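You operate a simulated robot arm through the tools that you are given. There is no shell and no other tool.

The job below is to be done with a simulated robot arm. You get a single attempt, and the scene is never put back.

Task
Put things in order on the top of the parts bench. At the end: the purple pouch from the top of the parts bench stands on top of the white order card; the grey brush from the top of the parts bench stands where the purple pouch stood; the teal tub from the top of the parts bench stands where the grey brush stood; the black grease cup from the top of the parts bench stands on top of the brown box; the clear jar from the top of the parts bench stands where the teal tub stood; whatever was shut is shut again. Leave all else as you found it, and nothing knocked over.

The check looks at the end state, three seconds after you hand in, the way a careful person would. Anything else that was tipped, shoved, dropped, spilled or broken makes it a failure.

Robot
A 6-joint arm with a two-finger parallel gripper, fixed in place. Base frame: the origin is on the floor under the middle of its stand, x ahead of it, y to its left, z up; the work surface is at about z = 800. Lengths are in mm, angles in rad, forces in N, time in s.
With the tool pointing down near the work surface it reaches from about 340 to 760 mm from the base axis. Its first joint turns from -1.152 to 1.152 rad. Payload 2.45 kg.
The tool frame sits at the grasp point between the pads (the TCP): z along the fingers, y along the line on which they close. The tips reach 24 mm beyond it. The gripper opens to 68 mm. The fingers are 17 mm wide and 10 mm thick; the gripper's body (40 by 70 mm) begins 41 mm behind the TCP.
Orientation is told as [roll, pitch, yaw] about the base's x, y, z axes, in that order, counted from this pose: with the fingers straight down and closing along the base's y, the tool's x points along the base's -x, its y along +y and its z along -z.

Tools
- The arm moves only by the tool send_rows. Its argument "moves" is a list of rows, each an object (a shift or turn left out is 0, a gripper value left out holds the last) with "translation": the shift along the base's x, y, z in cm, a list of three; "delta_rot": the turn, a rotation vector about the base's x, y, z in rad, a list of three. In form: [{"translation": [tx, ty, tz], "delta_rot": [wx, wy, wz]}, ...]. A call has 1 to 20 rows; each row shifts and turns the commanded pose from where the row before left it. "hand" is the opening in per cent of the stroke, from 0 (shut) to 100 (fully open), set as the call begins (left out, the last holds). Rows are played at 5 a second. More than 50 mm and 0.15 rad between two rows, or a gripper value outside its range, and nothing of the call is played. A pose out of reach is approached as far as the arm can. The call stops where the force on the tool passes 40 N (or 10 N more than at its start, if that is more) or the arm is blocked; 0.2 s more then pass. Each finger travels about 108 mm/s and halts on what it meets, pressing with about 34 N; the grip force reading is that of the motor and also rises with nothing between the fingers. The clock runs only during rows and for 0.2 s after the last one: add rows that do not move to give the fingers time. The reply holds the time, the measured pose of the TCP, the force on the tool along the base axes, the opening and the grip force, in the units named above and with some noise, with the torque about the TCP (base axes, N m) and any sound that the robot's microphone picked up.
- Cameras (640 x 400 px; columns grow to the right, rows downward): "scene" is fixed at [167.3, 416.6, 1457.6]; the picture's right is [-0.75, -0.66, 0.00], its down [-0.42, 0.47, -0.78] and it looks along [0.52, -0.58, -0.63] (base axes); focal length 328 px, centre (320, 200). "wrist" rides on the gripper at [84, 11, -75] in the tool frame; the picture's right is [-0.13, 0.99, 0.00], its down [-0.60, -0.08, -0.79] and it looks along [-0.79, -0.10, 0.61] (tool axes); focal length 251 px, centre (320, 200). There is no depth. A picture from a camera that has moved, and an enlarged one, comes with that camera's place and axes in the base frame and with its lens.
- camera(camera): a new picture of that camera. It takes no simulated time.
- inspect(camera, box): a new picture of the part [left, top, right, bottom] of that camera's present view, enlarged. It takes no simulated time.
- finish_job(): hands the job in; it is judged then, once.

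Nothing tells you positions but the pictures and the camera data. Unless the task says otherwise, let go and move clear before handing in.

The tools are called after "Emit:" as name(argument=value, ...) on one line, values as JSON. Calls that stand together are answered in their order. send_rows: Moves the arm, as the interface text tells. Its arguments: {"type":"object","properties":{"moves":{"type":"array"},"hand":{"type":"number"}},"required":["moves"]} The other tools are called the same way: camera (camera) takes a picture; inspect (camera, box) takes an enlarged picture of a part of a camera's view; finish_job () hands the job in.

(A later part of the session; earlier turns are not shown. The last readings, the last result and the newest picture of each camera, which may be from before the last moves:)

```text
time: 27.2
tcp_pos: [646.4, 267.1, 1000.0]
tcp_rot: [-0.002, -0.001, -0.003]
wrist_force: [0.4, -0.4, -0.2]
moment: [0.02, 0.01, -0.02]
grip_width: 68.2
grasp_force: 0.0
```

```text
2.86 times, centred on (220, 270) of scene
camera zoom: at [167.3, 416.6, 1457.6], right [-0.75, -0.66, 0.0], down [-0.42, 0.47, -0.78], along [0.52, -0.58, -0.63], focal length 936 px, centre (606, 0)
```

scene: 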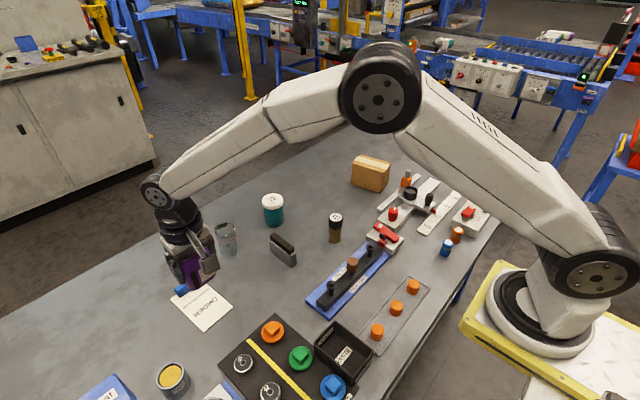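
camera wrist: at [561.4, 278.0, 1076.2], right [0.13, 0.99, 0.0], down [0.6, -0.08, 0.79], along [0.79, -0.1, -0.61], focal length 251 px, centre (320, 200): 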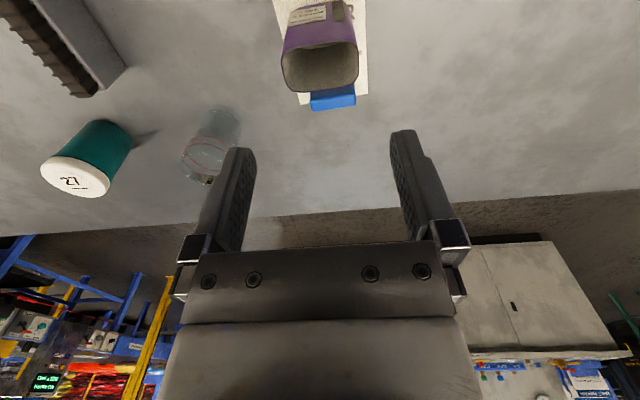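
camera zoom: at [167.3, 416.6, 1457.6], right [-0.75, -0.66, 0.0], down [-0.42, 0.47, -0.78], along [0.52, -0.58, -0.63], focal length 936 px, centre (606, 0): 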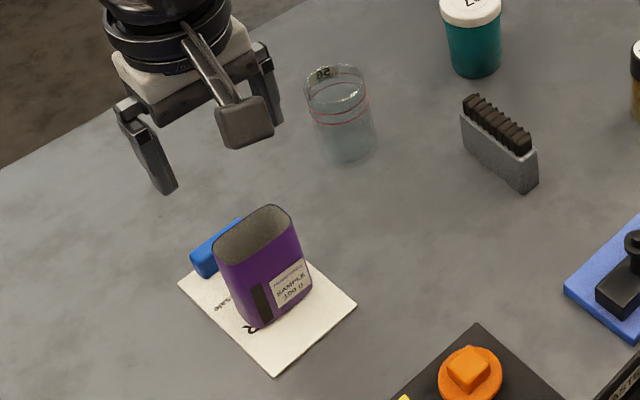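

The pouch stands on the card. Next, the brush near (620, 50): I move to a viewing spot.

Emit:
send_rows(moves=[{"translation": [-2.16, -4.24, 0]}, {"translation": [-2.16, -4.24, 0]}, {"translation": [-2.16, -4.24, 0]}, {"translation": [-2.16, -4.24, 0]}, {"translation": [-2.16, -4.24, 0]}, {}, {}])

Emit:
camera(camera="wrist")

Emit:
inspect(camera="wrist", box=[240, 30, 400, 180])

Emit:
inspect(camera="scene", box=[240, 210, 340, 280])

```text
time: 28.8
tcp_pos: [540.5, 55.9, 1001.8]
tcp_rot: [0.0, 0.001, -0.003]
wrist_force: [-0.4, 0.6, -0.6]
moment: [0.01, -0.04, 0.02]
grip_width: 68.1
grasp_force: 0.1
```

```text
taken
camera wrist: at [454.1, 66.1, 1078.2], right [0.13, 0.99, 0.0], down [0.6, -0.08, 0.79], along [0.79, -0.1, -0.61], focal length 251 px, centre (320, 200)
```

wrist: 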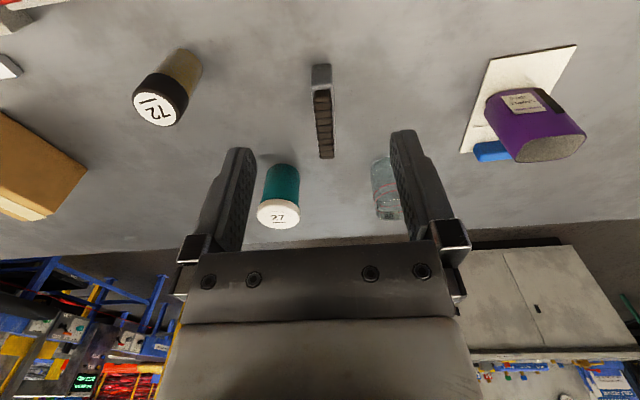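

```text
2.67 times, centred on (320, 105) of wrist
camera zoom: at [454.1, 66.1, 1078.2], right [0.13, 0.99, 0.0], down [0.6, -0.08, 0.79], along [0.79, -0.1, -0.61], focal length 670 px, centre (320, 453)
```

zoom: 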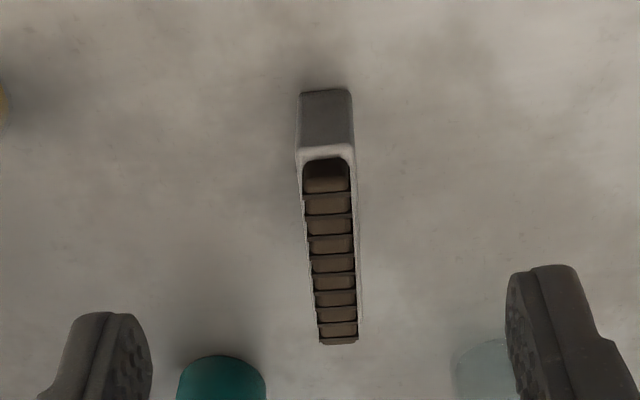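

```text
5.71 times, centred on (290, 245) of scene
camera zoom: at [167.3, 416.6, 1457.6], right [-0.75, -0.66, 0.0], down [-0.42, 0.47, -0.78], along [0.52, -0.58, -0.63], focal length 1872 px, centre (491, -57)
```

zoom: 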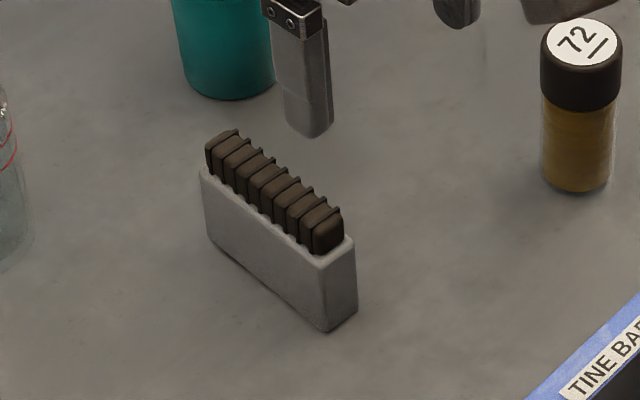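

The brush spans x ≈ 578–660, y ≈ 42–62, about 44 mm of grey body with bristles above. I go over its middle and lower partway to check alignment.

Emit:
send_rows(moves=[{"translation": [4, -0.25, 0]}, {"translation": [3.9, -0.24, 0]}, {"translation": [0, 0, -4]}, {"translation": [0, 0, -4]}, {}, {}])

Emit:
camera(camera="wrist")

Emit:
inspect(camera="wrist", box=[240, 0, 400, 150])

```text
time: 30.2
tcp_pos: [619.7, 48.9, 922.3]
tcp_rot: [-0.001, -0.001, -0.002]
wrist_force: [0.0, 0.1, 0.1]
moment: [-0.03, 0.01, -0.01]
grip_width: 67.8
grasp_force: 0.1
```

```text
taken
camera wrist: at [535.5, 59.5, 997.6], right [0.13, 0.99, 0.0], down [0.6, -0.08, 0.79], along [0.79, -0.1, -0.61], focal length 251 px, centre (320, 200)
```

wrist: 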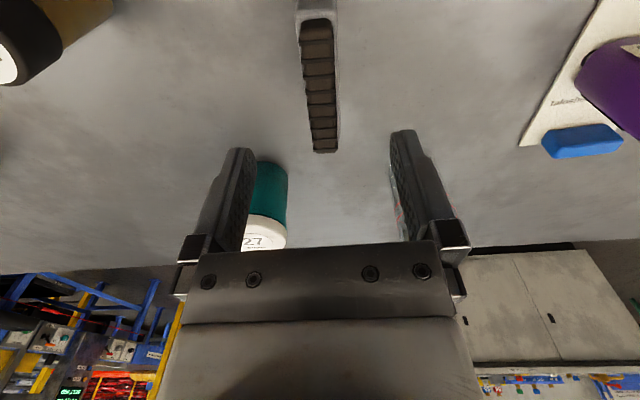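

```text
2.67 times, centred on (320, 75) of wrist
camera zoom: at [535.5, 59.5, 997.6], right [0.13, 0.99, 0.0], down [0.6, -0.08, 0.79], along [0.79, -0.1, -0.61], focal length 670 px, centre (320, 533)
```

zoom: 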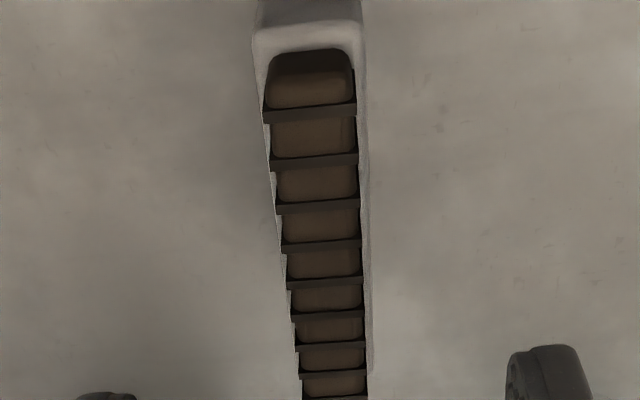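

Emit:
send_rows(moves=[{"translation": [0.1, 0.1, -3], "delta_rot": [0, 0, -0.03]}, {"translation": [0, 0, -3]}, {"translation": [0, 0, -2]}, {"translation": [0, 0, -1.1]}, {}, {}])

Emit:
camera(camera="wrist")

```text
time: 31.6
tcp_pos: [619.6, 50.4, 830.6]
tcp_rot: [0.0, 0.0, -0.032]
wrist_force: [-0.8, -0.8, -0.4]
moment: [0.02, 0.01, 0.0]
grip_width: 67.9
grasp_force: 0.1
```

```text
taken
camera wrist: at [534.9, 64.0, 906.9], right [0.16, 0.99, 0.0], down [0.6, -0.1, 0.79], along [0.78, -0.13, -0.61], focal length 251 px, centre (320, 200)
```

wrist: 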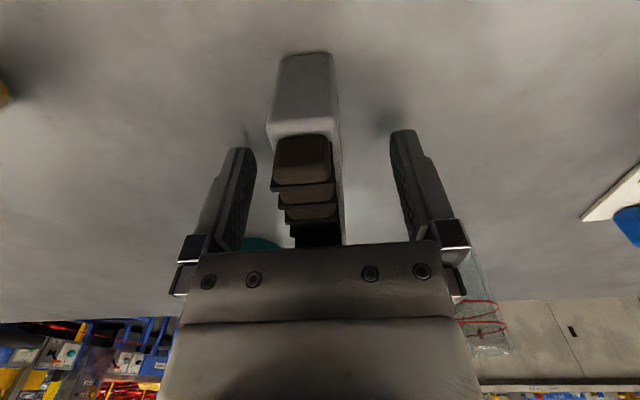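

Emit:
send_rows(moves=[{}, {}, {}, {}, {}], hand=0)

Emit:
camera(camera="wrist")

```text
time: 32.8
tcp_pos: [619.7, 50.6, 831.7]
tcp_rot: [0.002, 0.001, -0.034]
wrist_force: [0.8, 0.5, 0.6]
moment: [0.01, 0.05, -0.03]
grip_width: 21.8
grasp_force: 33.6
```

```text
taken
camera wrist: at [534.9, 64.0, 907.1], right [0.16, 0.99, 0.0], down [0.6, -0.1, 0.79], along [0.78, -0.13, -0.61], focal length 251 px, centre (320, 200)
```

wrist: 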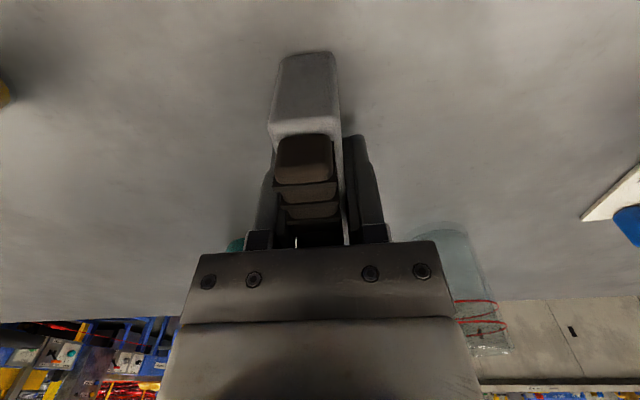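

The brush is gripped (21.8 mm). I lift and carry it to the pouch's old spot at (699, −229).

Emit:
send_rows(moves=[{"translation": [0, 0, 0.5]}, {"translation": [0, 0, 1.5]}, {"translation": [0, 0, 3]}, {"translation": [0, 0, 4]}, {"translation": [0, 0, 4]}, {}, {"translation": [0.8, -2.5, 0]}, {"translation": [1.2, -4, 0]}, {"translation": [1.2, -4.3, 0]}, {"translation": [1.2, -4.3, 0]}, {"translation": [1.2, -4.3, 0]}, {"translation": [1.2, -4.3, 0], "delta_rot": [0, 0, 0.03]}, {"translation": [0.75, -3, 0]}, {"translation": [0.4, -1.4, 0]}, {}, {}])

Emit:
camera(camera="wrist")

Emit:
inspect(camera="scene", box=[260, 100, 420, 220])

```text
time: 36.2
tcp_pos: [697.7, -229.4, 959.5]
tcp_rot: [0.002, 0.001, -0.004]
wrist_force: [0.5, 0.5, -1.2]
moment: [-0.04, 0.01, -0.01]
grip_width: 21.8
grasp_force: 33.5
```

```text
taken
camera wrist: at [613.9, -218.6, 1035.3], right [0.13, 0.99, 0.0], down [0.6, -0.08, 0.79], along [0.79, -0.1, -0.61], focal length 251 px, centre (320, 200)
```

wrist: 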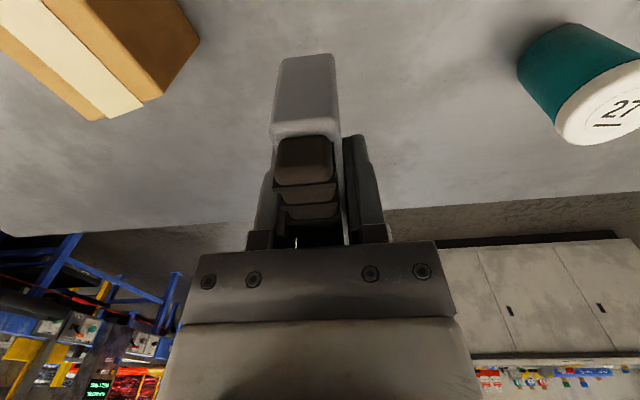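

```text
3.33 times, centred on (340, 160) of scene
camera zoom: at [167.3, 416.6, 1457.6], right [-0.75, -0.66, 0.0], down [-0.42, 0.47, -0.78], along [0.52, -0.58, -0.63], focal length 1092 px, centre (253, 333)
```

zoom: 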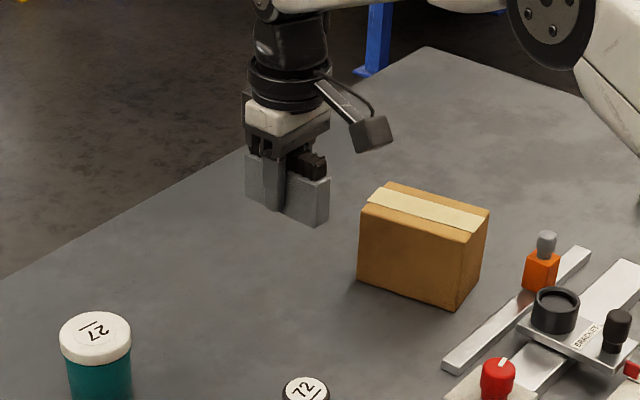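

Emit:
send_rows(moves=[{"translation": [0, 0, -3]}, {"translation": [0, 0, -3]}, {"translation": [0, 0, -3]}, {"translation": [0, 0, -2]}, {"translation": [0, 0, -1]}, {"translation": [0, 0, -0.5]}, {}, {}])

Emit:
send_rows(moves=[{"translation": [0, 0, -0.2]}, {"translation": [0, 0, -0.1]}, {"translation": [0, 0, -0.1]}, {}])

```text
time: 38.0
tcp_pos: [699.2, -229.5, 836.0]
tcp_rot: [0.0, -0.001, -0.004]
wrist_force: [0.3, 0.2, -1.9]
moment: [0.02, 0.02, -0.05]
grip_width: 22.0
grasp_force: 33.0
```

```text
time: 39.0
tcp_pos: [699.6, -229.0, 832.6]
tcp_rot: [0.0, 0.0, -0.004]
wrist_force: [-0.4, 0.2, -2.0]
moment: [0.03, -0.02, -0.01]
grip_width: 21.9
grasp_force: 34.0
```

Emit:
send_rows(moves=[{"translation": [0, 0, -0.1]}, {}])

Emit:
send_rows(moves=[{"translation": [0, 0, -0.1]}, {}])

```text
time: 39.6
tcp_pos: [699.0, -229.3, 830.4]
tcp_rot: [0.0, -0.001, -0.003]
wrist_force: [-0.8, 1.1, -1.6]
moment: [0.01, 0.02, 0.0]
grip_width: 21.6
grasp_force: 33.9
```

```text
time: 40.2
tcp_pos: [699.0, -229.5, 831.4]
tcp_rot: [0.0, -0.002, -0.004]
wrist_force: [-1.0, 2.1, 7.3]
moment: [0.01, 0.41, -0.02]
grip_width: 21.8
grasp_force: 33.8
```

Contact with the bench; I release the brush and rise.

Emit:
send_rows(moves=[{}, {}, {}, {}], hand=100)

Emit:
send_rows(moves=[{"translation": [0, 0, 1]}, {"translation": [0, 0, 2]}, {"translation": [0, 0, 3]}, {"translation": [0, 0, 4]}, {"translation": [0, 0, 4]}, {"translation": [0, 0, 3]}, {}])

Emit:
camera(camera="wrist")

Emit:
camera(camera="scene")

```text
time: 41.2
tcp_pos: [700.2, -230.4, 830.2]
tcp_rot: [-0.001, 0.0, -0.004]
wrist_force: [0.0, 0.0, -0.4]
moment: [0.04, -0.03, -0.02]
grip_width: 68.1
grasp_force: 0.0
```

```text
time: 42.8
tcp_pos: [700.0, -229.6, 1002.3]
tcp_rot: [0.0, 0.0, -0.003]
wrist_force: [0.6, -0.2, -0.4]
moment: [-0.02, 0.04, 0.01]
grip_width: 68.3
grasp_force: 0.1
```

```text
taken
camera wrist: at [614.5, -218.7, 1077.6], right [0.13, 0.99, 0.0], down [0.6, -0.08, 0.79], along [0.79, -0.1, -0.61], focal length 251 px, centre (320, 200)
```

wrist: 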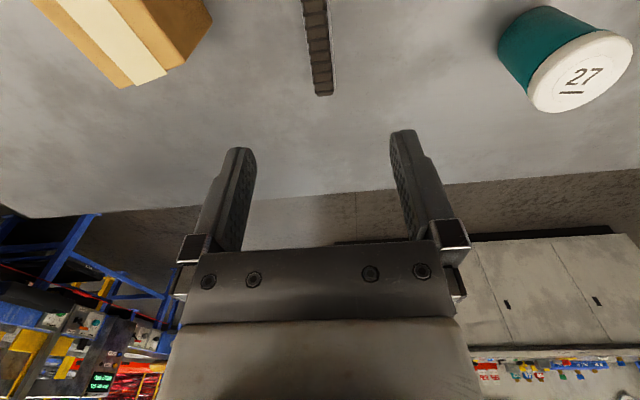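

```text
taken
```

scene: 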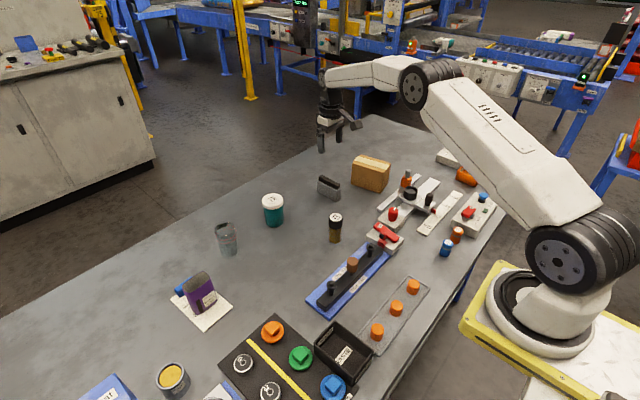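

The brush stands at the pouch's old spot. Now I move over the teal tub for a precise look; its lid is only slightly narrower than the gripper opening.

Emit:
send_rows(moves=[{"translation": [0.8, 4.04, 0]}, {"translation": [0.8, 4.04, 0]}, {"translation": [0.8, 4.04, 0]}, {"translation": [0.8, 4.04, 0]}, {"translation": [0.95, 4.04, -1.4]}, {}, {}, {}])

Emit:
camera(camera="wrist")

Emit:
inspect(camera="wrist", box=[240, 0, 400, 120])

Emit:
inspect(camera="scene", box=[235, 170, 315, 240])

```text
time: 44.6
tcp_pos: [742.4, -28.8, 987.6]
tcp_rot: [0.001, 0.0, -0.001]
wrist_force: [0.2, -0.1, -0.6]
moment: [0.0, 0.0, 0.02]
grip_width: 67.8
grasp_force: 0.0
```

```text
taken
camera wrist: at [657.4, -18.4, 1063.0], right [0.13, 0.99, 0.0], down [0.6, -0.08, 0.79], along [0.79, -0.1, -0.61], focal length 251 px, centre (320, 200)
```

wrist: 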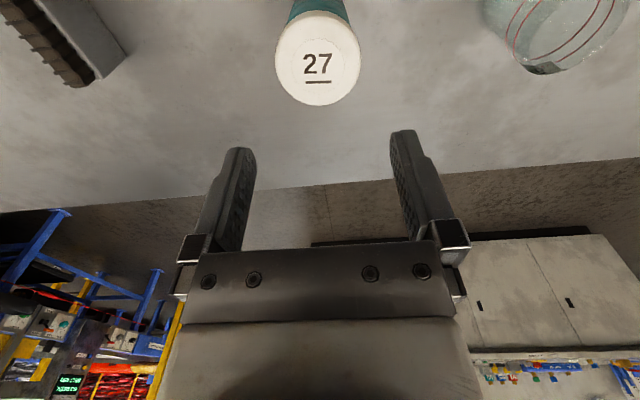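

```text
3.33 times, centred on (320, 60) of wrist
camera zoom: at [657.4, -18.4, 1063.0], right [0.13, 0.99, 0.0], down [0.6, -0.08, 0.79], along [0.79, -0.1, -0.61], focal length 838 px, centre (320, 667)
```

zoom: 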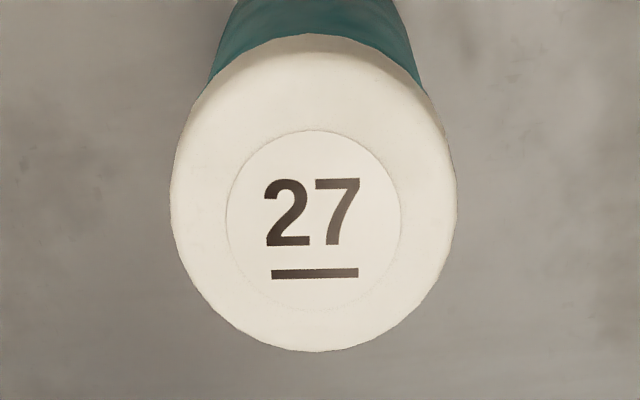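

```text
5.71 times, centred on (275, 205) of scene
camera zoom: at [167.3, 416.6, 1457.6], right [-0.75, -0.66, 0.0], down [-0.42, 0.47, -0.78], along [0.52, -0.58, -0.63], focal length 1872 px, centre (577, 171)
```

zoom: 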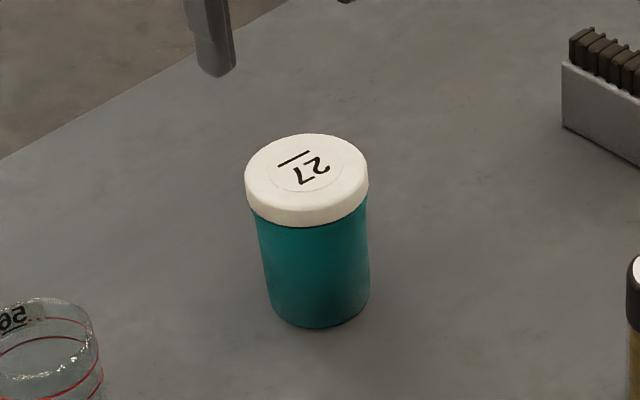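

The lid is ≈ 61 mm wide, centred about 4 mm nearer and 1.4 mm to the right of the TCP. I correct and come down to just above the lid to check clearances.

Emit:
send_rows(moves=[{"translation": [-0.39, -0.14, 0]}, {"translation": [0, 0, -3]}, {"translation": [0, 0, -3]}, {"translation": [0, 0, -0.9]}, {}, {}])

Emit:
camera(camera="wrist")

Emit:
inspect(camera="wrist", box=[220, 40, 430, 200])

Emit:
inspect(camera="scene", box=[235, 150, 315, 240])

```text
time: 46.0
tcp_pos: [737.6, -29.4, 916.5]
tcp_rot: [0.001, 0.0, -0.003]
wrist_force: [-0.9, -0.1, 0.4]
moment: [0.02, -0.02, -0.02]
grip_width: 68.3
grasp_force: 0.0
```

```text
taken
camera wrist: at [652.4, -19.0, 992.2], right [0.13, 0.99, 0.0], down [0.6, -0.08, 0.79], along [0.79, -0.1, -0.61], focal length 251 px, centre (320, 200)
```

wrist: 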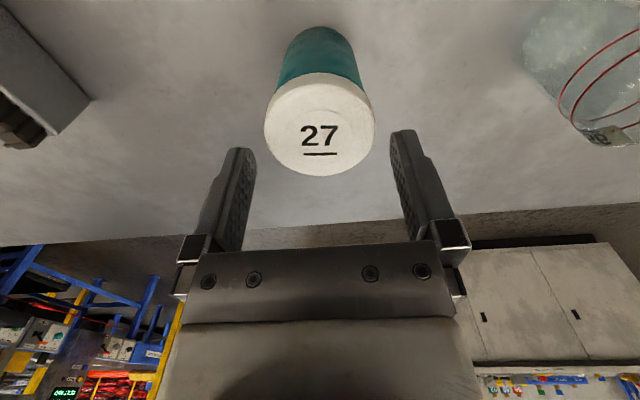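

```text
2.50 times, centred on (325, 120) of wrist
camera zoom: at [652.4, -19.0, 992.2], right [0.13, 0.99, 0.0], down [0.6, -0.08, 0.79], along [0.79, -0.1, -0.61], focal length 629 px, centre (308, 400)
```

zoom: 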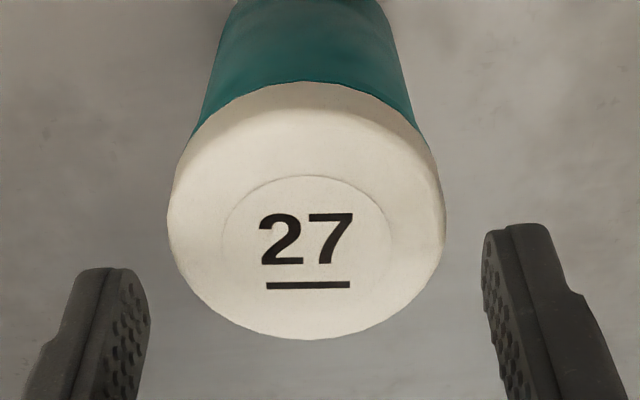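

```text
4.44 times, centred on (275, 195) of scene
camera zoom: at [167.3, 416.6, 1457.6], right [-0.75, -0.66, 0.0], down [-0.42, 0.47, -0.78], along [0.52, -0.58, -0.63], focal length 1456 px, centre (520, 222)
```

zoom: 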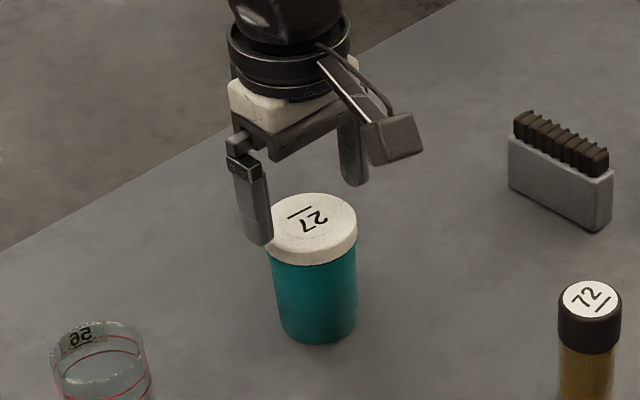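

Clearances look fine after a 1.2 mm shift to −y. I lower so the tips just pass the lid edge and look again.

Emit:
send_rows(moves=[{"translation": [0, -0.12, 0]}, {"translation": [0, 0, -0.5]}, {"translation": [0, 0, -0.5]}, {"translation": [0, 0, -0.5]}, {"translation": [0, 0, -0.5]}, {}, {}])

Emit:
inspect(camera="wrist", box=[220, 60, 430, 220])

Emit:
inspect(camera="scene", box=[235, 150, 315, 240])

```text
time: 47.6
tcp_pos: [737.4, -31.2, 896.6]
tcp_rot: [0.0, -0.001, -0.004]
wrist_force: [0.4, 0.3, 0.1]
moment: [-0.01, 0.04, -0.01]
grip_width: 67.9
grasp_force: 0.1
```

```text
2.50 times, centred on (325, 140) of wrist
camera zoom: at [652.0, -20.1, 972.1], right [0.13, 0.99, 0.0], down [0.6, -0.08, 0.79], along [0.79, -0.1, -0.61], focal length 629 px, centre (308, 350)
```

zoom: 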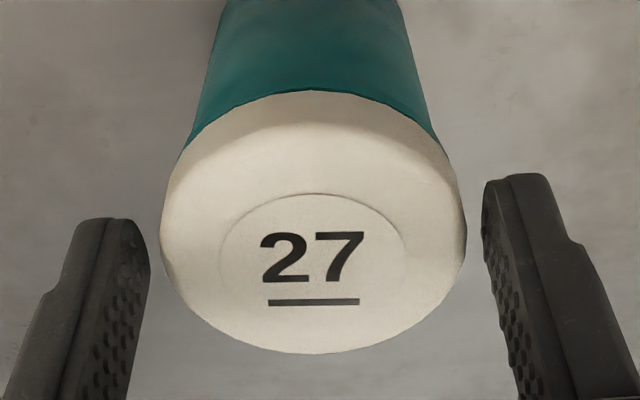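

```text
4.44 times, centred on (275, 195) of scene
camera zoom: at [167.3, 416.6, 1457.6], right [-0.75, -0.66, 0.0], down [-0.42, 0.47, -0.78], along [0.52, -0.58, -0.63], focal length 1456 px, centre (520, 222)
```

zoom: 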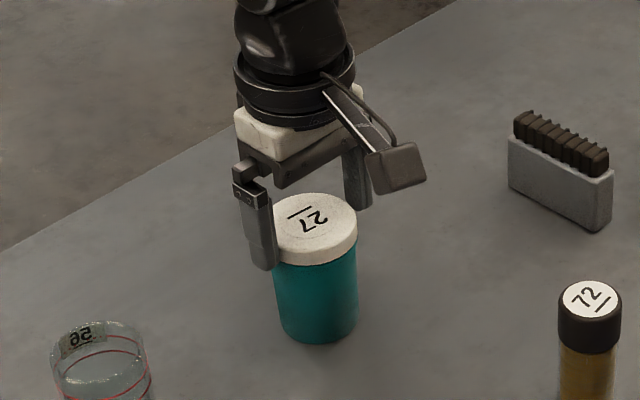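

Both fingertips have passed the lid edge with clearance on each side. I go down to z ≈ 872 and close on the lid.

Emit:
send_rows(moves=[{"translation": [0, -0.05, -0.5]}, {"translation": [0, 0, -0.7]}, {"translation": [0, 0, -0.7]}, {"translation": [0, 0, -0.5]}, {}, {}])

Emit:
send_rows(moves=[{}, {}, {}, {}], hand=0)

Emit:
camera(camera="wrist")

Emit:
inspect(camera="scene", box=[235, 150, 315, 240])

```text
time: 49.0
tcp_pos: [737.4, -30.6, 872.7]
tcp_rot: [0.0, -0.001, -0.003]
wrist_force: [-0.9, 0.8, 0.9]
moment: [-0.04, 0.0, 0.04]
grip_width: 68.2
grasp_force: 0.0
```

```text
time: 50.0
tcp_pos: [737.1, -30.0, 873.2]
tcp_rot: [0.0, 0.001, -0.005]
wrist_force: [-0.9, 1.1, 0.9]
moment: [0.02, -0.02, 0.03]
grip_width: 59.0
grasp_force: 33.9
```

```text
taken
camera wrist: at [652.3, -20.4, 948.2], right [0.13, 0.99, 0.0], down [0.6, -0.08, 0.79], along [0.79, -0.1, -0.61], focal length 251 px, centre (320, 200)
```

wrist: 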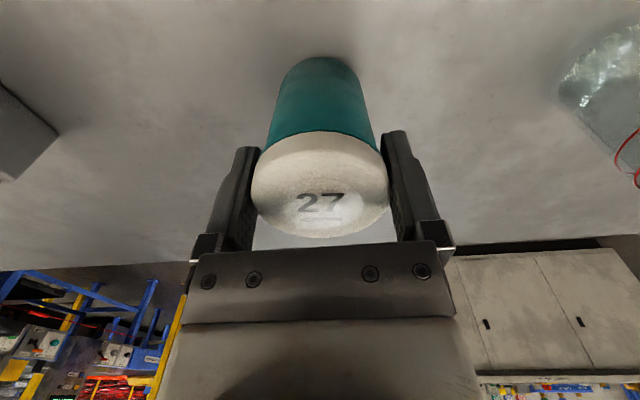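

```text
4.44 times, centred on (275, 195) of scene
camera zoom: at [167.3, 416.7, 1457.6], right [-0.75, -0.66, 0.0], down [-0.42, 0.47, -0.78], along [0.52, -0.58, -0.63], focal length 1456 px, centre (520, 222)
```

zoom: 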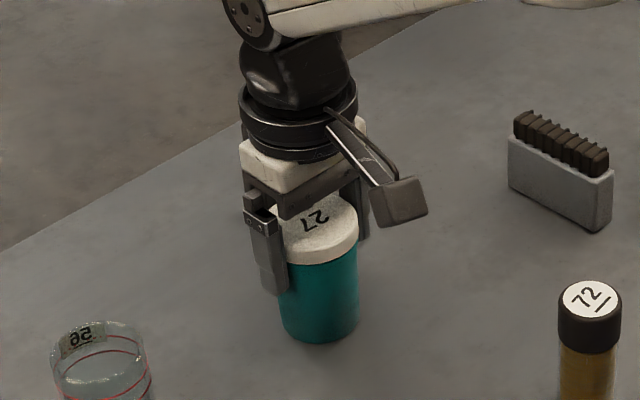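

The lid is gripped at 59 mm. I lift about 1 cm to see whether the tub comes along.

Emit:
send_rows(moves=[{"translation": [0, 0, 0.2]}, {"translation": [0, 0, 0.3]}, {"translation": [0, 0, 0.5]}, {}, {}])

Emit:
inspect(camera="scene", box=[235, 150, 315, 240])

Emit:
camera(camera="wrist")

```text
time: 51.2
tcp_pos: [737.4, -30.9, 884.1]
tcp_rot: [0.0, 0.001, -0.003]
wrist_force: [-0.9, -0.2, -1.5]
moment: [0.02, 0.02, -0.01]
grip_width: 58.5
grasp_force: 33.4
```

```text
4.44 times, centred on (275, 195) of scene
camera zoom: at [167.3, 416.6, 1457.6], right [-0.75, -0.66, 0.0], down [-0.42, 0.47, -0.78], along [0.52, -0.58, -0.63], focal length 1456 px, centre (520, 222)
```

zoom: 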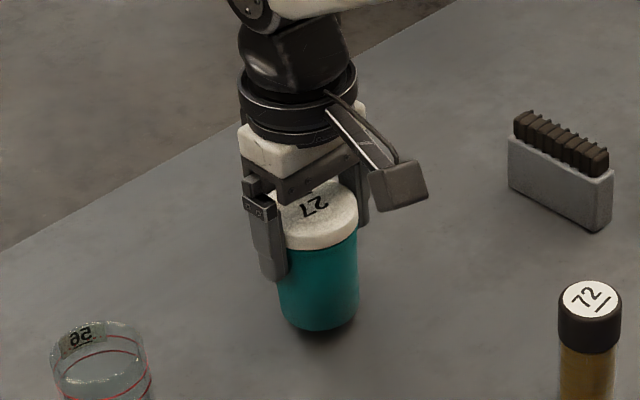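

```text
taken
camera wrist: at [652.1, -21.0, 959.5], right [0.13, 0.99, 0.0], down [0.6, -0.08, 0.79], along [0.79, -0.1, -0.61], focal length 251 px, centre (320, 200)
```

wrist: 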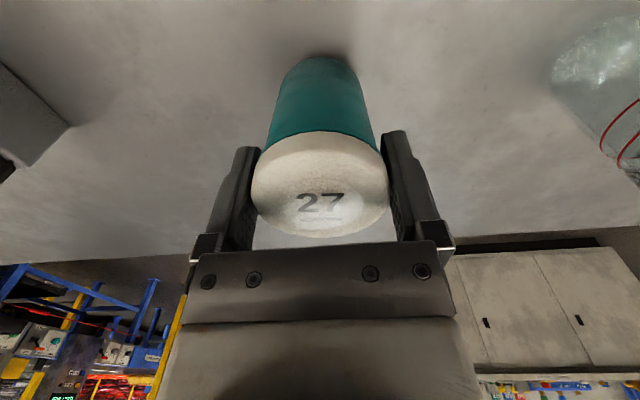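

The tub comes up whole with its lid. I carry it to the brush's old spot at about (619, 51).

Emit:
send_rows(moves=[{"translation": [0, 0, 1]}, {"translation": [0, 0, 1.5]}, {"translation": [0, 0, 1.5]}, {"translation": [-1, 0.68, 0]}, {"translation": [-2, 1.36, 0]}, {"translation": [-2.5, 1.7, 0]}, {"translation": [-2.5, 1.7, 0]}, {"translation": [-2, 1.36, 0]}, {"translation": [-1.2, 0.85, 0]}, {"translation": [-0.68, 0.46, 0]}, {}, {}])

Emit:
camera(camera="wrist")

Emit:
camera(camera="scene")

```text
time: 53.8
tcp_pos: [617.7, 51.7, 923.7]
tcp_rot: [0.0, 0.0, -0.004]
wrist_force: [-0.7, 0.3, -2.3]
moment: [0.05, 0.02, -0.05]
grip_width: 58.6
grasp_force: 33.6
```

```text
taken
camera wrist: at [533.0, 61.7, 1000.4], right [0.13, 0.99, 0.0], down [0.6, -0.08, 0.79], along [0.79, -0.1, -0.61], focal length 251 px, centre (320, 200)
```

wrist: 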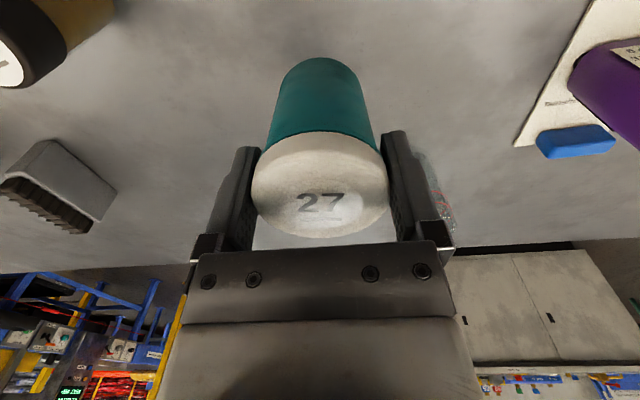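

```text
taken
```

scene: 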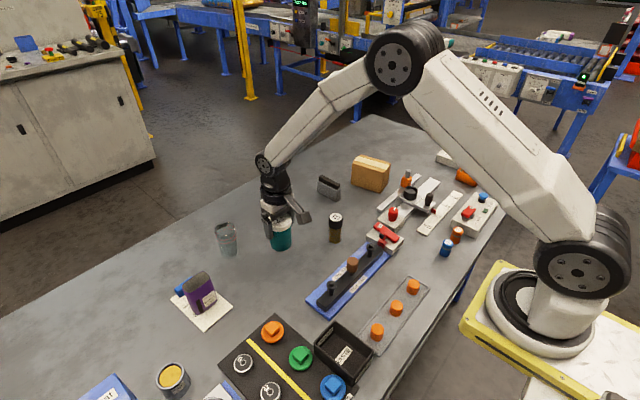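

Emit:
send_rows(moves=[{"translation": [0, 0, -1.5]}, {"translation": [0, 0, -1.5]}, {"translation": [0, 0, -1]}, {"translation": [0, 0, -0.6]}, {}, {}])

Emit:
send_rows(moves=[{"translation": [0, 0, -0.1]}, {"translation": [0, 0, -0.1]}, {}])

Emit:
send_rows(moves=[{"translation": [0, 0, -0.1]}, {}])

```text
time: 55.2
tcp_pos: [617.7, 50.9, 877.1]
tcp_rot: [-0.001, 0.0, -0.003]
wrist_force: [0.3, 0.0, -1.4]
moment: [0.0, 0.01, -0.02]
grip_width: 58.7
grasp_force: 33.7
```

```text
time: 56.0
tcp_pos: [618.0, 50.2, 875.0]
tcp_rot: [-0.001, 0.002, -0.005]
wrist_force: [0.3, 0.3, -1.9]
moment: [0.01, 0.02, 0.01]
grip_width: 58.6
grasp_force: 33.7
```

```text
time: 56.6
tcp_pos: [619.0, 50.3, 874.2]
tcp_rot: [-0.001, -0.001, -0.002]
wrist_force: [0.2, -0.5, -2.0]
moment: [-0.03, -0.04, 0.0]
grip_width: 58.9
grasp_force: 34.0
```

Emit:
send_rows(moves=[{"translation": [0, 0, -0.1]}, {}])

Emit:
send_rows(moves=[{"translation": [0, 0, -0.1]}, {}])

```text
time: 57.2
tcp_pos: [619.4, 50.5, 872.5]
tcp_rot: [0.001, 0.001, -0.003]
wrist_force: [0.3, 0.4, -2.0]
moment: [0.0, 0.03, 0.03]
grip_width: 58.7
grasp_force: 33.9
```

```text
time: 57.8
tcp_pos: [618.7, 50.0, 872.3]
tcp_rot: [0.0, -0.001, -0.004]
wrist_force: [-1.9, -2.2, 9.0]
moment: [-0.26, 0.25, 0.03]
grip_width: 58.4
grasp_force: 33.5
```

Contact. I release the tub and rise slowly.

Emit:
send_rows(moves=[{}, {}, {}, {}], hand=100)

Emit:
camera(camera="wrist")

Emit:
send_rows(moves=[{"translation": [0, 0, 0.5]}, {"translation": [0, 0, 1]}, {"translation": [0, 0, 1.5]}, {"translation": [0, 0, 3]}, {"translation": [0, 0, 4]}, {"translation": [0, 0, 3]}, {}])

Emit:
camera(camera="wrist")

Emit:
inspect(camera="scene", box=[200, 180, 360, 280])

```text
time: 58.8
tcp_pos: [618.4, 50.3, 872.8]
tcp_rot: [0.0, 0.001, -0.004]
wrist_force: [0.7, -0.4, 0.5]
moment: [-0.01, -0.01, 0.03]
grip_width: 68.0
grasp_force: 0.0
```

```text
taken
camera wrist: at [533.3, 61.1, 947.5], right [0.13, 0.99, 0.0], down [0.6, -0.08, 0.79], along [0.79, -0.1, -0.61], focal length 251 px, centre (320, 200)
```

wrist: 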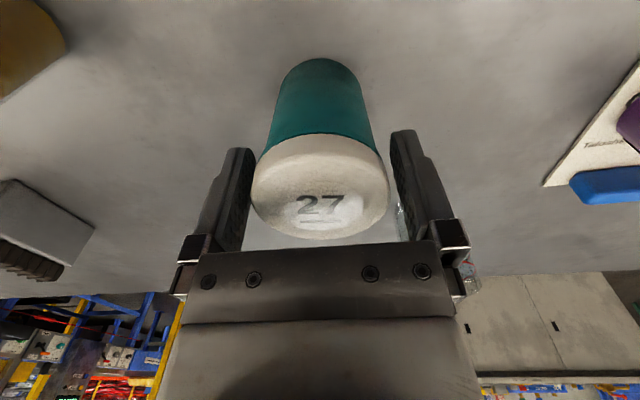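

```text
time: 60.4
tcp_pos: [619.0, 49.2, 1000.3]
tcp_rot: [-0.001, 0.001, -0.002]
wrist_force: [-0.2, -0.1, 0.4]
moment: [0.02, 0.03, -0.01]
grip_width: 68.2
grasp_force: 0.1
```

```text
taken
camera wrist: at [532.9, 60.0, 1077.1], right [0.13, 0.99, 0.0], down [0.6, -0.08, 0.79], along [0.79, -0.1, -0.61], focal length 251 px, centre (320, 200)
```

wrist: 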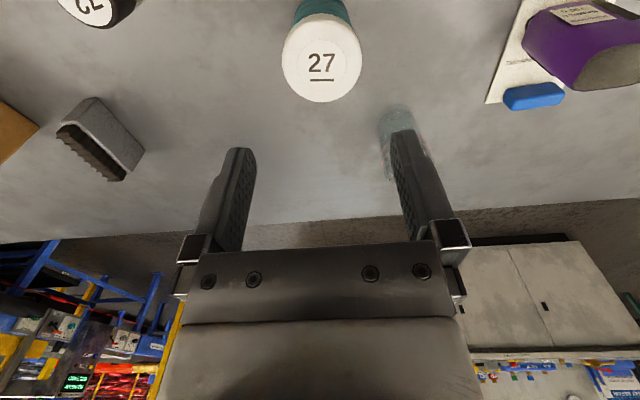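

```text
4.00 times, centred on (280, 230) of scene
camera zoom: at [167.3, 416.6, 1457.6], right [-0.75, -0.66, 0.0], down [-0.42, 0.47, -0.78], along [0.52, -0.58, -0.63], focal length 1310 px, centre (480, 80)
```

zoom: 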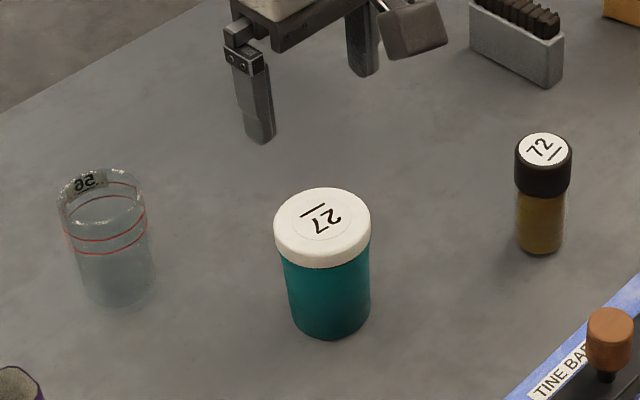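

The tub stands where the brush stood. Now the clear jar near (746, 130): I move to view it.

Emit:
send_rows(moves=[{"translation": [1.5, 3.2, 0]}, {"translation": [1.5, 3.2, 0]}, {"translation": [1.5, 1.5, 0]}, {"translation": [0.5, 0, 0]}, {}, {}])

Emit:
camera(camera="wrist")

Emit:
inspect(camera="wrist", box=[240, 30, 400, 160])

Emit:
inspect(camera="scene", box=[190, 200, 270, 270])

```text
time: 61.8
tcp_pos: [668.5, 129.6, 1003.4]
tcp_rot: [0.001, 0.0, -0.003]
wrist_force: [-0.4, 0.6, 0.4]
moment: [-0.02, 0.01, -0.02]
grip_width: 68.0
grasp_force: 0.1
```

```text
taken
camera wrist: at [583.7, 140.2, 1078.5], right [0.13, 0.99, 0.0], down [0.6, -0.08, 0.79], along [0.79, -0.1, -0.61], focal length 251 px, centre (320, 200)
```

wrist: 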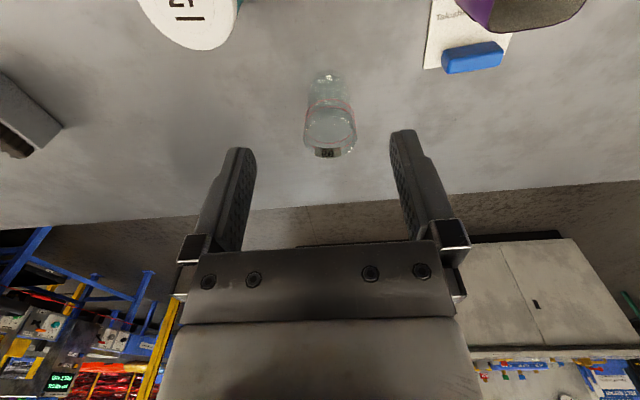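

```text
3.08 times, centred on (320, 95) of wrist
camera zoom: at [583.7, 140.2, 1078.5], right [0.13, 0.99, 0.0], down [0.6, -0.08, 0.79], along [0.79, -0.1, -0.61], focal length 774 px, centre (320, 523)
```

zoom: 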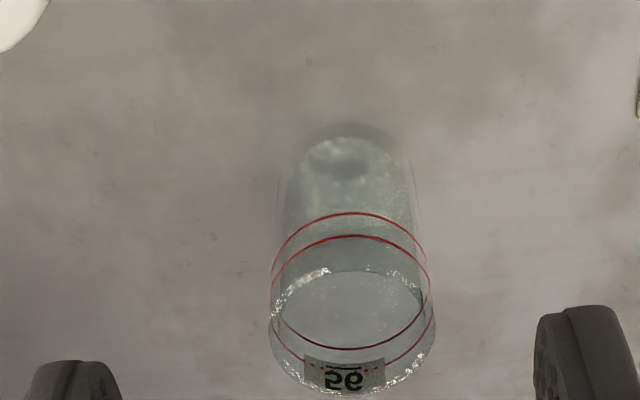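

```text
5.71 times, centred on (230, 235) of scene
camera zoom: at [167.3, 416.6, 1457.6], right [-0.75, -0.66, 0.0], down [-0.42, 0.47, -0.78], along [0.52, -0.58, -0.63], focal length 1872 px, centre (834, 0)
```

zoom: 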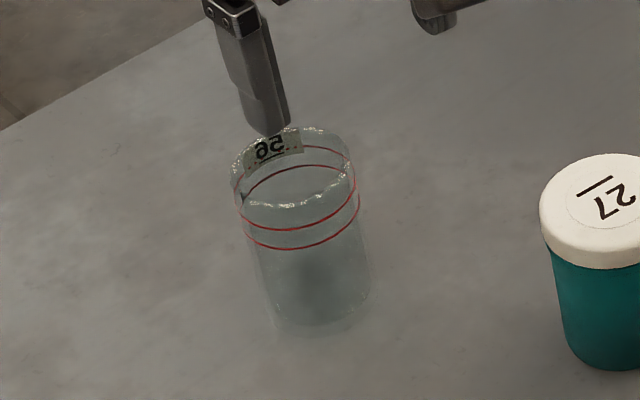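

The jar is ≈ 56 mm wide at the rim, about 83 mm tall, centred near (739, 131). I hover over it to refine.

Emit:
send_rows(moves=[{"translation": [3.6, 0.1, 0]}, {"translation": [3.5, 0, 0]}, {"translation": [0, 0, -1]}, {"translation": [0, 0, -1]}, {}, {}])

Emit:
inspect(camera="wrist", box=[240, 0, 400, 130])

Emit:
inspect(camera="scene", box=[190, 180, 270, 270])

```text
time: 63.2
tcp_pos: [738.9, 130.0, 983.0]
tcp_rot: [0.0, 0.0, -0.005]
wrist_force: [-0.1, -0.4, -0.1]
moment: [-0.04, 0.03, -0.02]
grip_width: 67.9
grasp_force: 0.2
```

```text
3.08 times, centred on (320, 65) of wrist
camera zoom: at [653.7, 140.6, 1057.2], right [0.13, 0.99, 0.0], down [0.6, -0.08, 0.79], along [0.79, -0.1, -0.61], focal length 774 px, centre (320, 615)
```

zoom: 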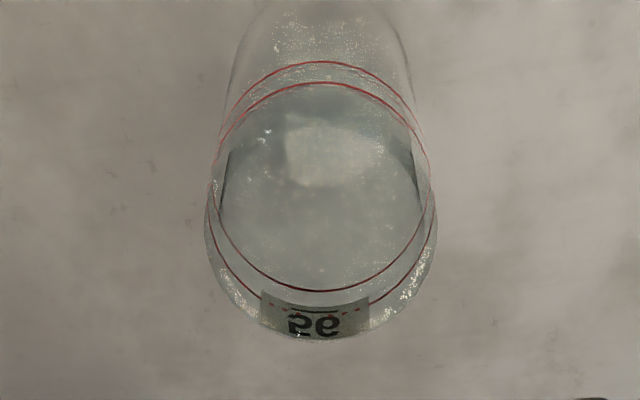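

```text
4.44 times, centred on (230, 225) of scene
camera zoom: at [167.3, 416.6, 1457.6], right [-0.75, -0.66, 0.0], down [-0.42, 0.47, -0.78], along [0.52, -0.58, -0.63], focal length 1456 px, centre (720, 89)
```

zoom: 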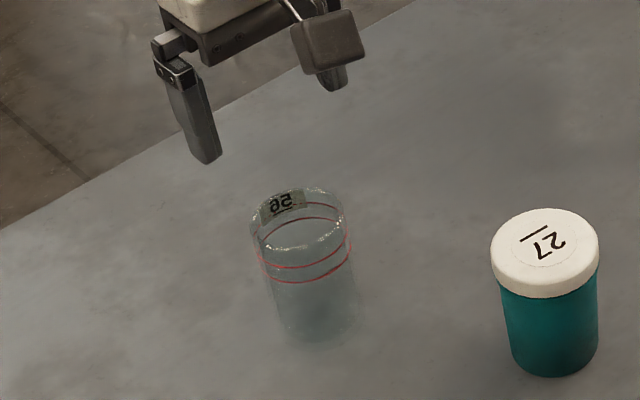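

Emit:
send_rows(moves=[{"translation": [0.15, -0.03, -2]}, {"translation": [0, 0, -3]}, {"translation": [0, 0, -2]}, {}, {}])

Emit:
camera(camera="wrist")

Emit:
inspect(camera="wrist", box=[220, 40, 430, 200])

Emit:
inspect(camera="scene", box=[190, 180, 270, 270])

```text
time: 64.4
tcp_pos: [742.9, 130.5, 912.2]
tcp_rot: [0.0, 0.001, -0.003]
wrist_force: [0.2, -0.2, 0.2]
moment: [-0.01, 0.01, -0.02]
grip_width: 67.8
grasp_force: 0.1
```

```text
taken
camera wrist: at [656.6, 140.5, 987.3], right [0.13, 0.99, 0.0], down [0.6, -0.08, 0.79], along [0.79, -0.1, -0.61], focal length 251 px, centre (320, 200)
```

wrist: 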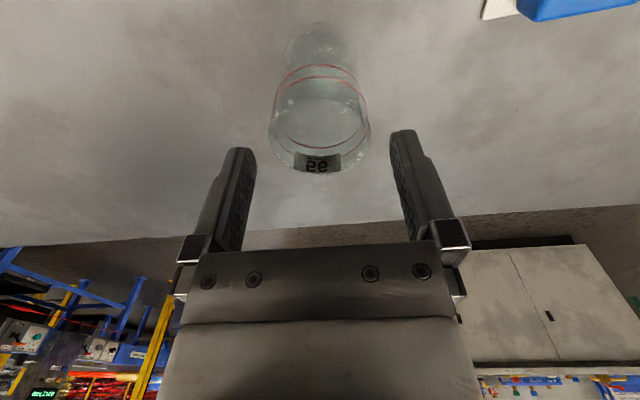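

```text
2.50 times, centred on (325, 120) of wrist
camera zoom: at [656.6, 140.5, 987.3], right [0.13, 0.99, 0.0], down [0.6, -0.08, 0.79], along [0.79, -0.1, -0.61], focal length 629 px, centre (308, 400)
```

zoom: 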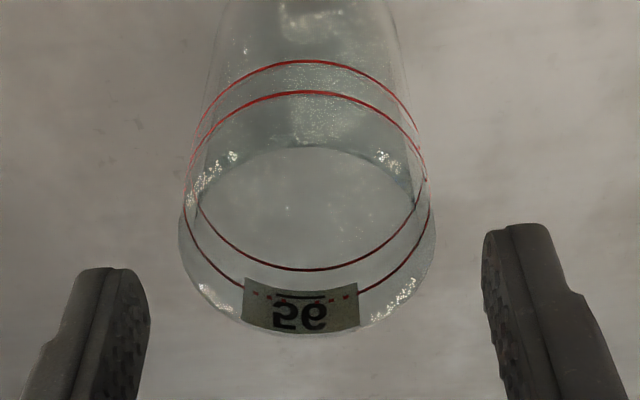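

```text
4.44 times, centred on (230, 225) of scene
camera zoom: at [167.3, 416.6, 1457.6], right [-0.75, -0.66, 0.0], down [-0.42, 0.47, -0.78], along [0.52, -0.58, -0.63], focal length 1456 px, centre (720, 89)
```

zoom: 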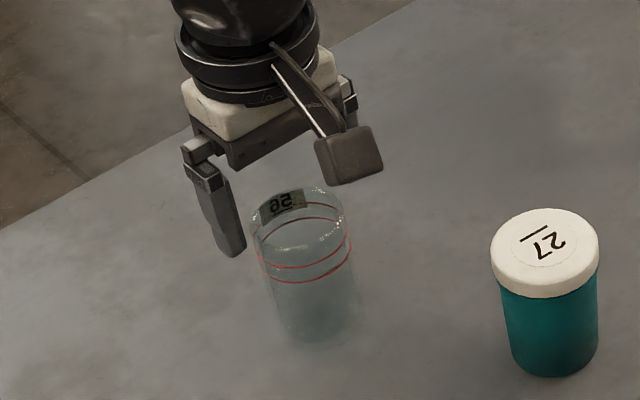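

Emit:
send_rows(moves=[{"translation": [0.1, -0.03, 0]}, {"translation": [0, 0, -1]}, {"translation": [0, 0, -1]}, {"translation": [0, 0, -1]}, {"translation": [0, 0, -1]}, {"translation": [0, 0, -1]}, {"translation": [0, 0, -0.8]}, {}, {}])

Emit:
camera(camera="wrist")

Emit:
inspect(camera="scene", box=[190, 180, 270, 270])

```text
time: 66.4
tcp_pos: [741.0, 130.9, 854.2]
tcp_rot: [0.0, -0.001, -0.003]
wrist_force: [-0.5, 0.8, -0.5]
moment: [-0.02, 0.02, 0.03]
grip_width: 68.2
grasp_force: 0.1
```

```text
taken
camera wrist: at [656.8, 141.3, 929.6], right [0.13, 0.99, 0.0], down [0.6, -0.08, 0.79], along [0.79, -0.1, -0.61], focal length 251 px, centre (320, 200)
```

wrist: 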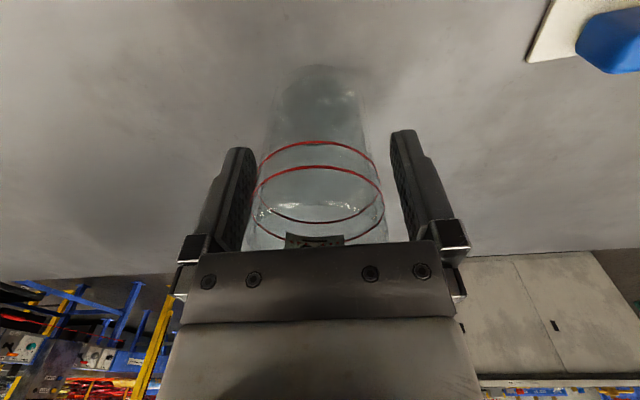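

```text
4.44 times, centred on (230, 225) of scene
camera zoom: at [167.3, 416.6, 1457.6], right [-0.75, -0.66, 0.0], down [-0.42, 0.47, -0.78], along [0.52, -0.58, -0.63], focal length 1456 px, centre (720, 89)
```

zoom: 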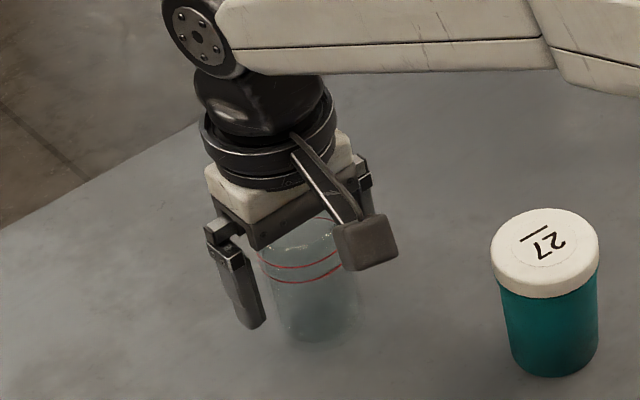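

Emit:
send_rows(moves=[{"translation": [0, -0.07, 0]}, {}])

Emit:
send_rows(moves=[{}, {}, {}, {}], hand=0)

Emit:
camera(camera="wrist")

```text
time: 67.0
tcp_pos: [741.8, 130.0, 853.7]
tcp_rot: [0.002, -0.001, -0.004]
wrist_force: [-0.2, 0.5, -0.3]
moment: [0.0, -0.02, 0.0]
grip_width: 67.9
grasp_force: 0.1
```

```text
time: 68.0
tcp_pos: [742.0, 130.1, 853.6]
tcp_rot: [-0.001, -0.001, -0.002]
wrist_force: [0.0, -0.8, -0.4]
moment: [-0.01, 0.0, -0.02]
grip_width: 50.1
grasp_force: 34.3
```

```text
taken
camera wrist: at [656.9, 140.3, 929.2], right [0.13, 0.99, 0.0], down [0.6, -0.08, 0.79], along [0.79, -0.1, -0.61], focal length 251 px, centre (320, 200)
```

wrist: 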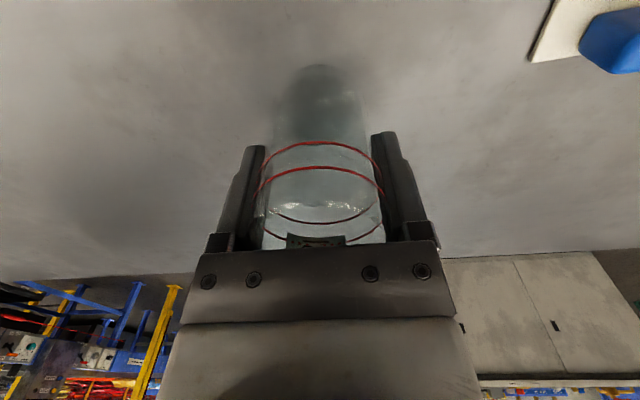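

The jar is gripped (50 mm). I lift it gently.

Emit:
send_rows(moves=[{"translation": [0, 0, 0.2]}, {"translation": [0, 0, 0.3]}, {"translation": [0, 0, 0.5]}, {}, {}])

Emit:
camera(camera="wrist")

Emit:
inspect(camera="scene", box=[190, 180, 270, 270])

```text
time: 69.2
tcp_pos: [741.7, 129.6, 863.6]
tcp_rot: [0.0, -0.001, -0.004]
wrist_force: [0.6, -0.2, -0.9]
moment: [0.04, -0.01, 0.0]
grip_width: 49.9
grasp_force: 34.0
```

```text
taken
camera wrist: at [656.5, 139.5, 939.2], right [0.13, 0.99, 0.0], down [0.6, -0.08, 0.79], along [0.79, -0.1, -0.61], focal length 251 px, centre (320, 200)
```

wrist: 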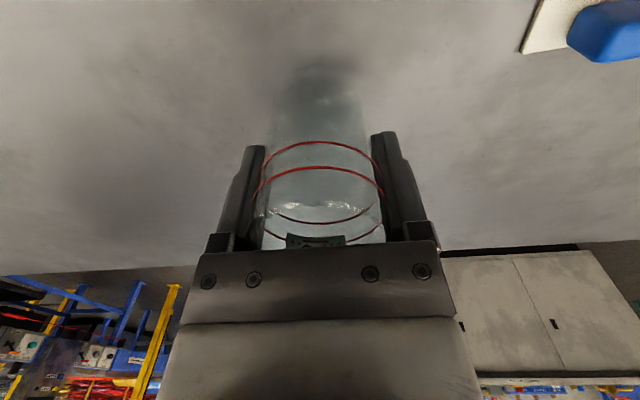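

```text
4.44 times, centred on (230, 225) of scene
camera zoom: at [167.3, 416.6, 1457.6], right [-0.75, -0.66, 0.0], down [-0.42, 0.47, -0.78], along [0.52, -0.58, -0.63], focal length 1456 px, centre (720, 89)
```

zoom: 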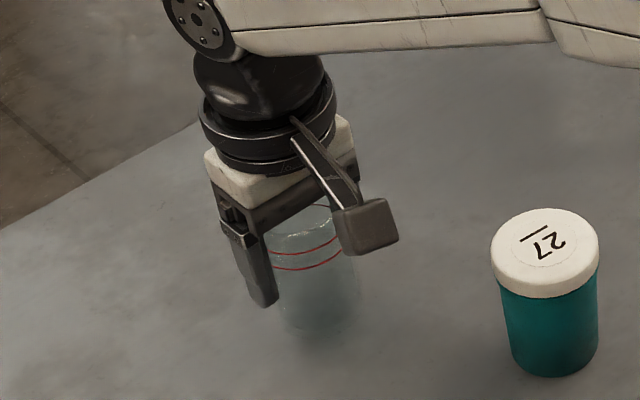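

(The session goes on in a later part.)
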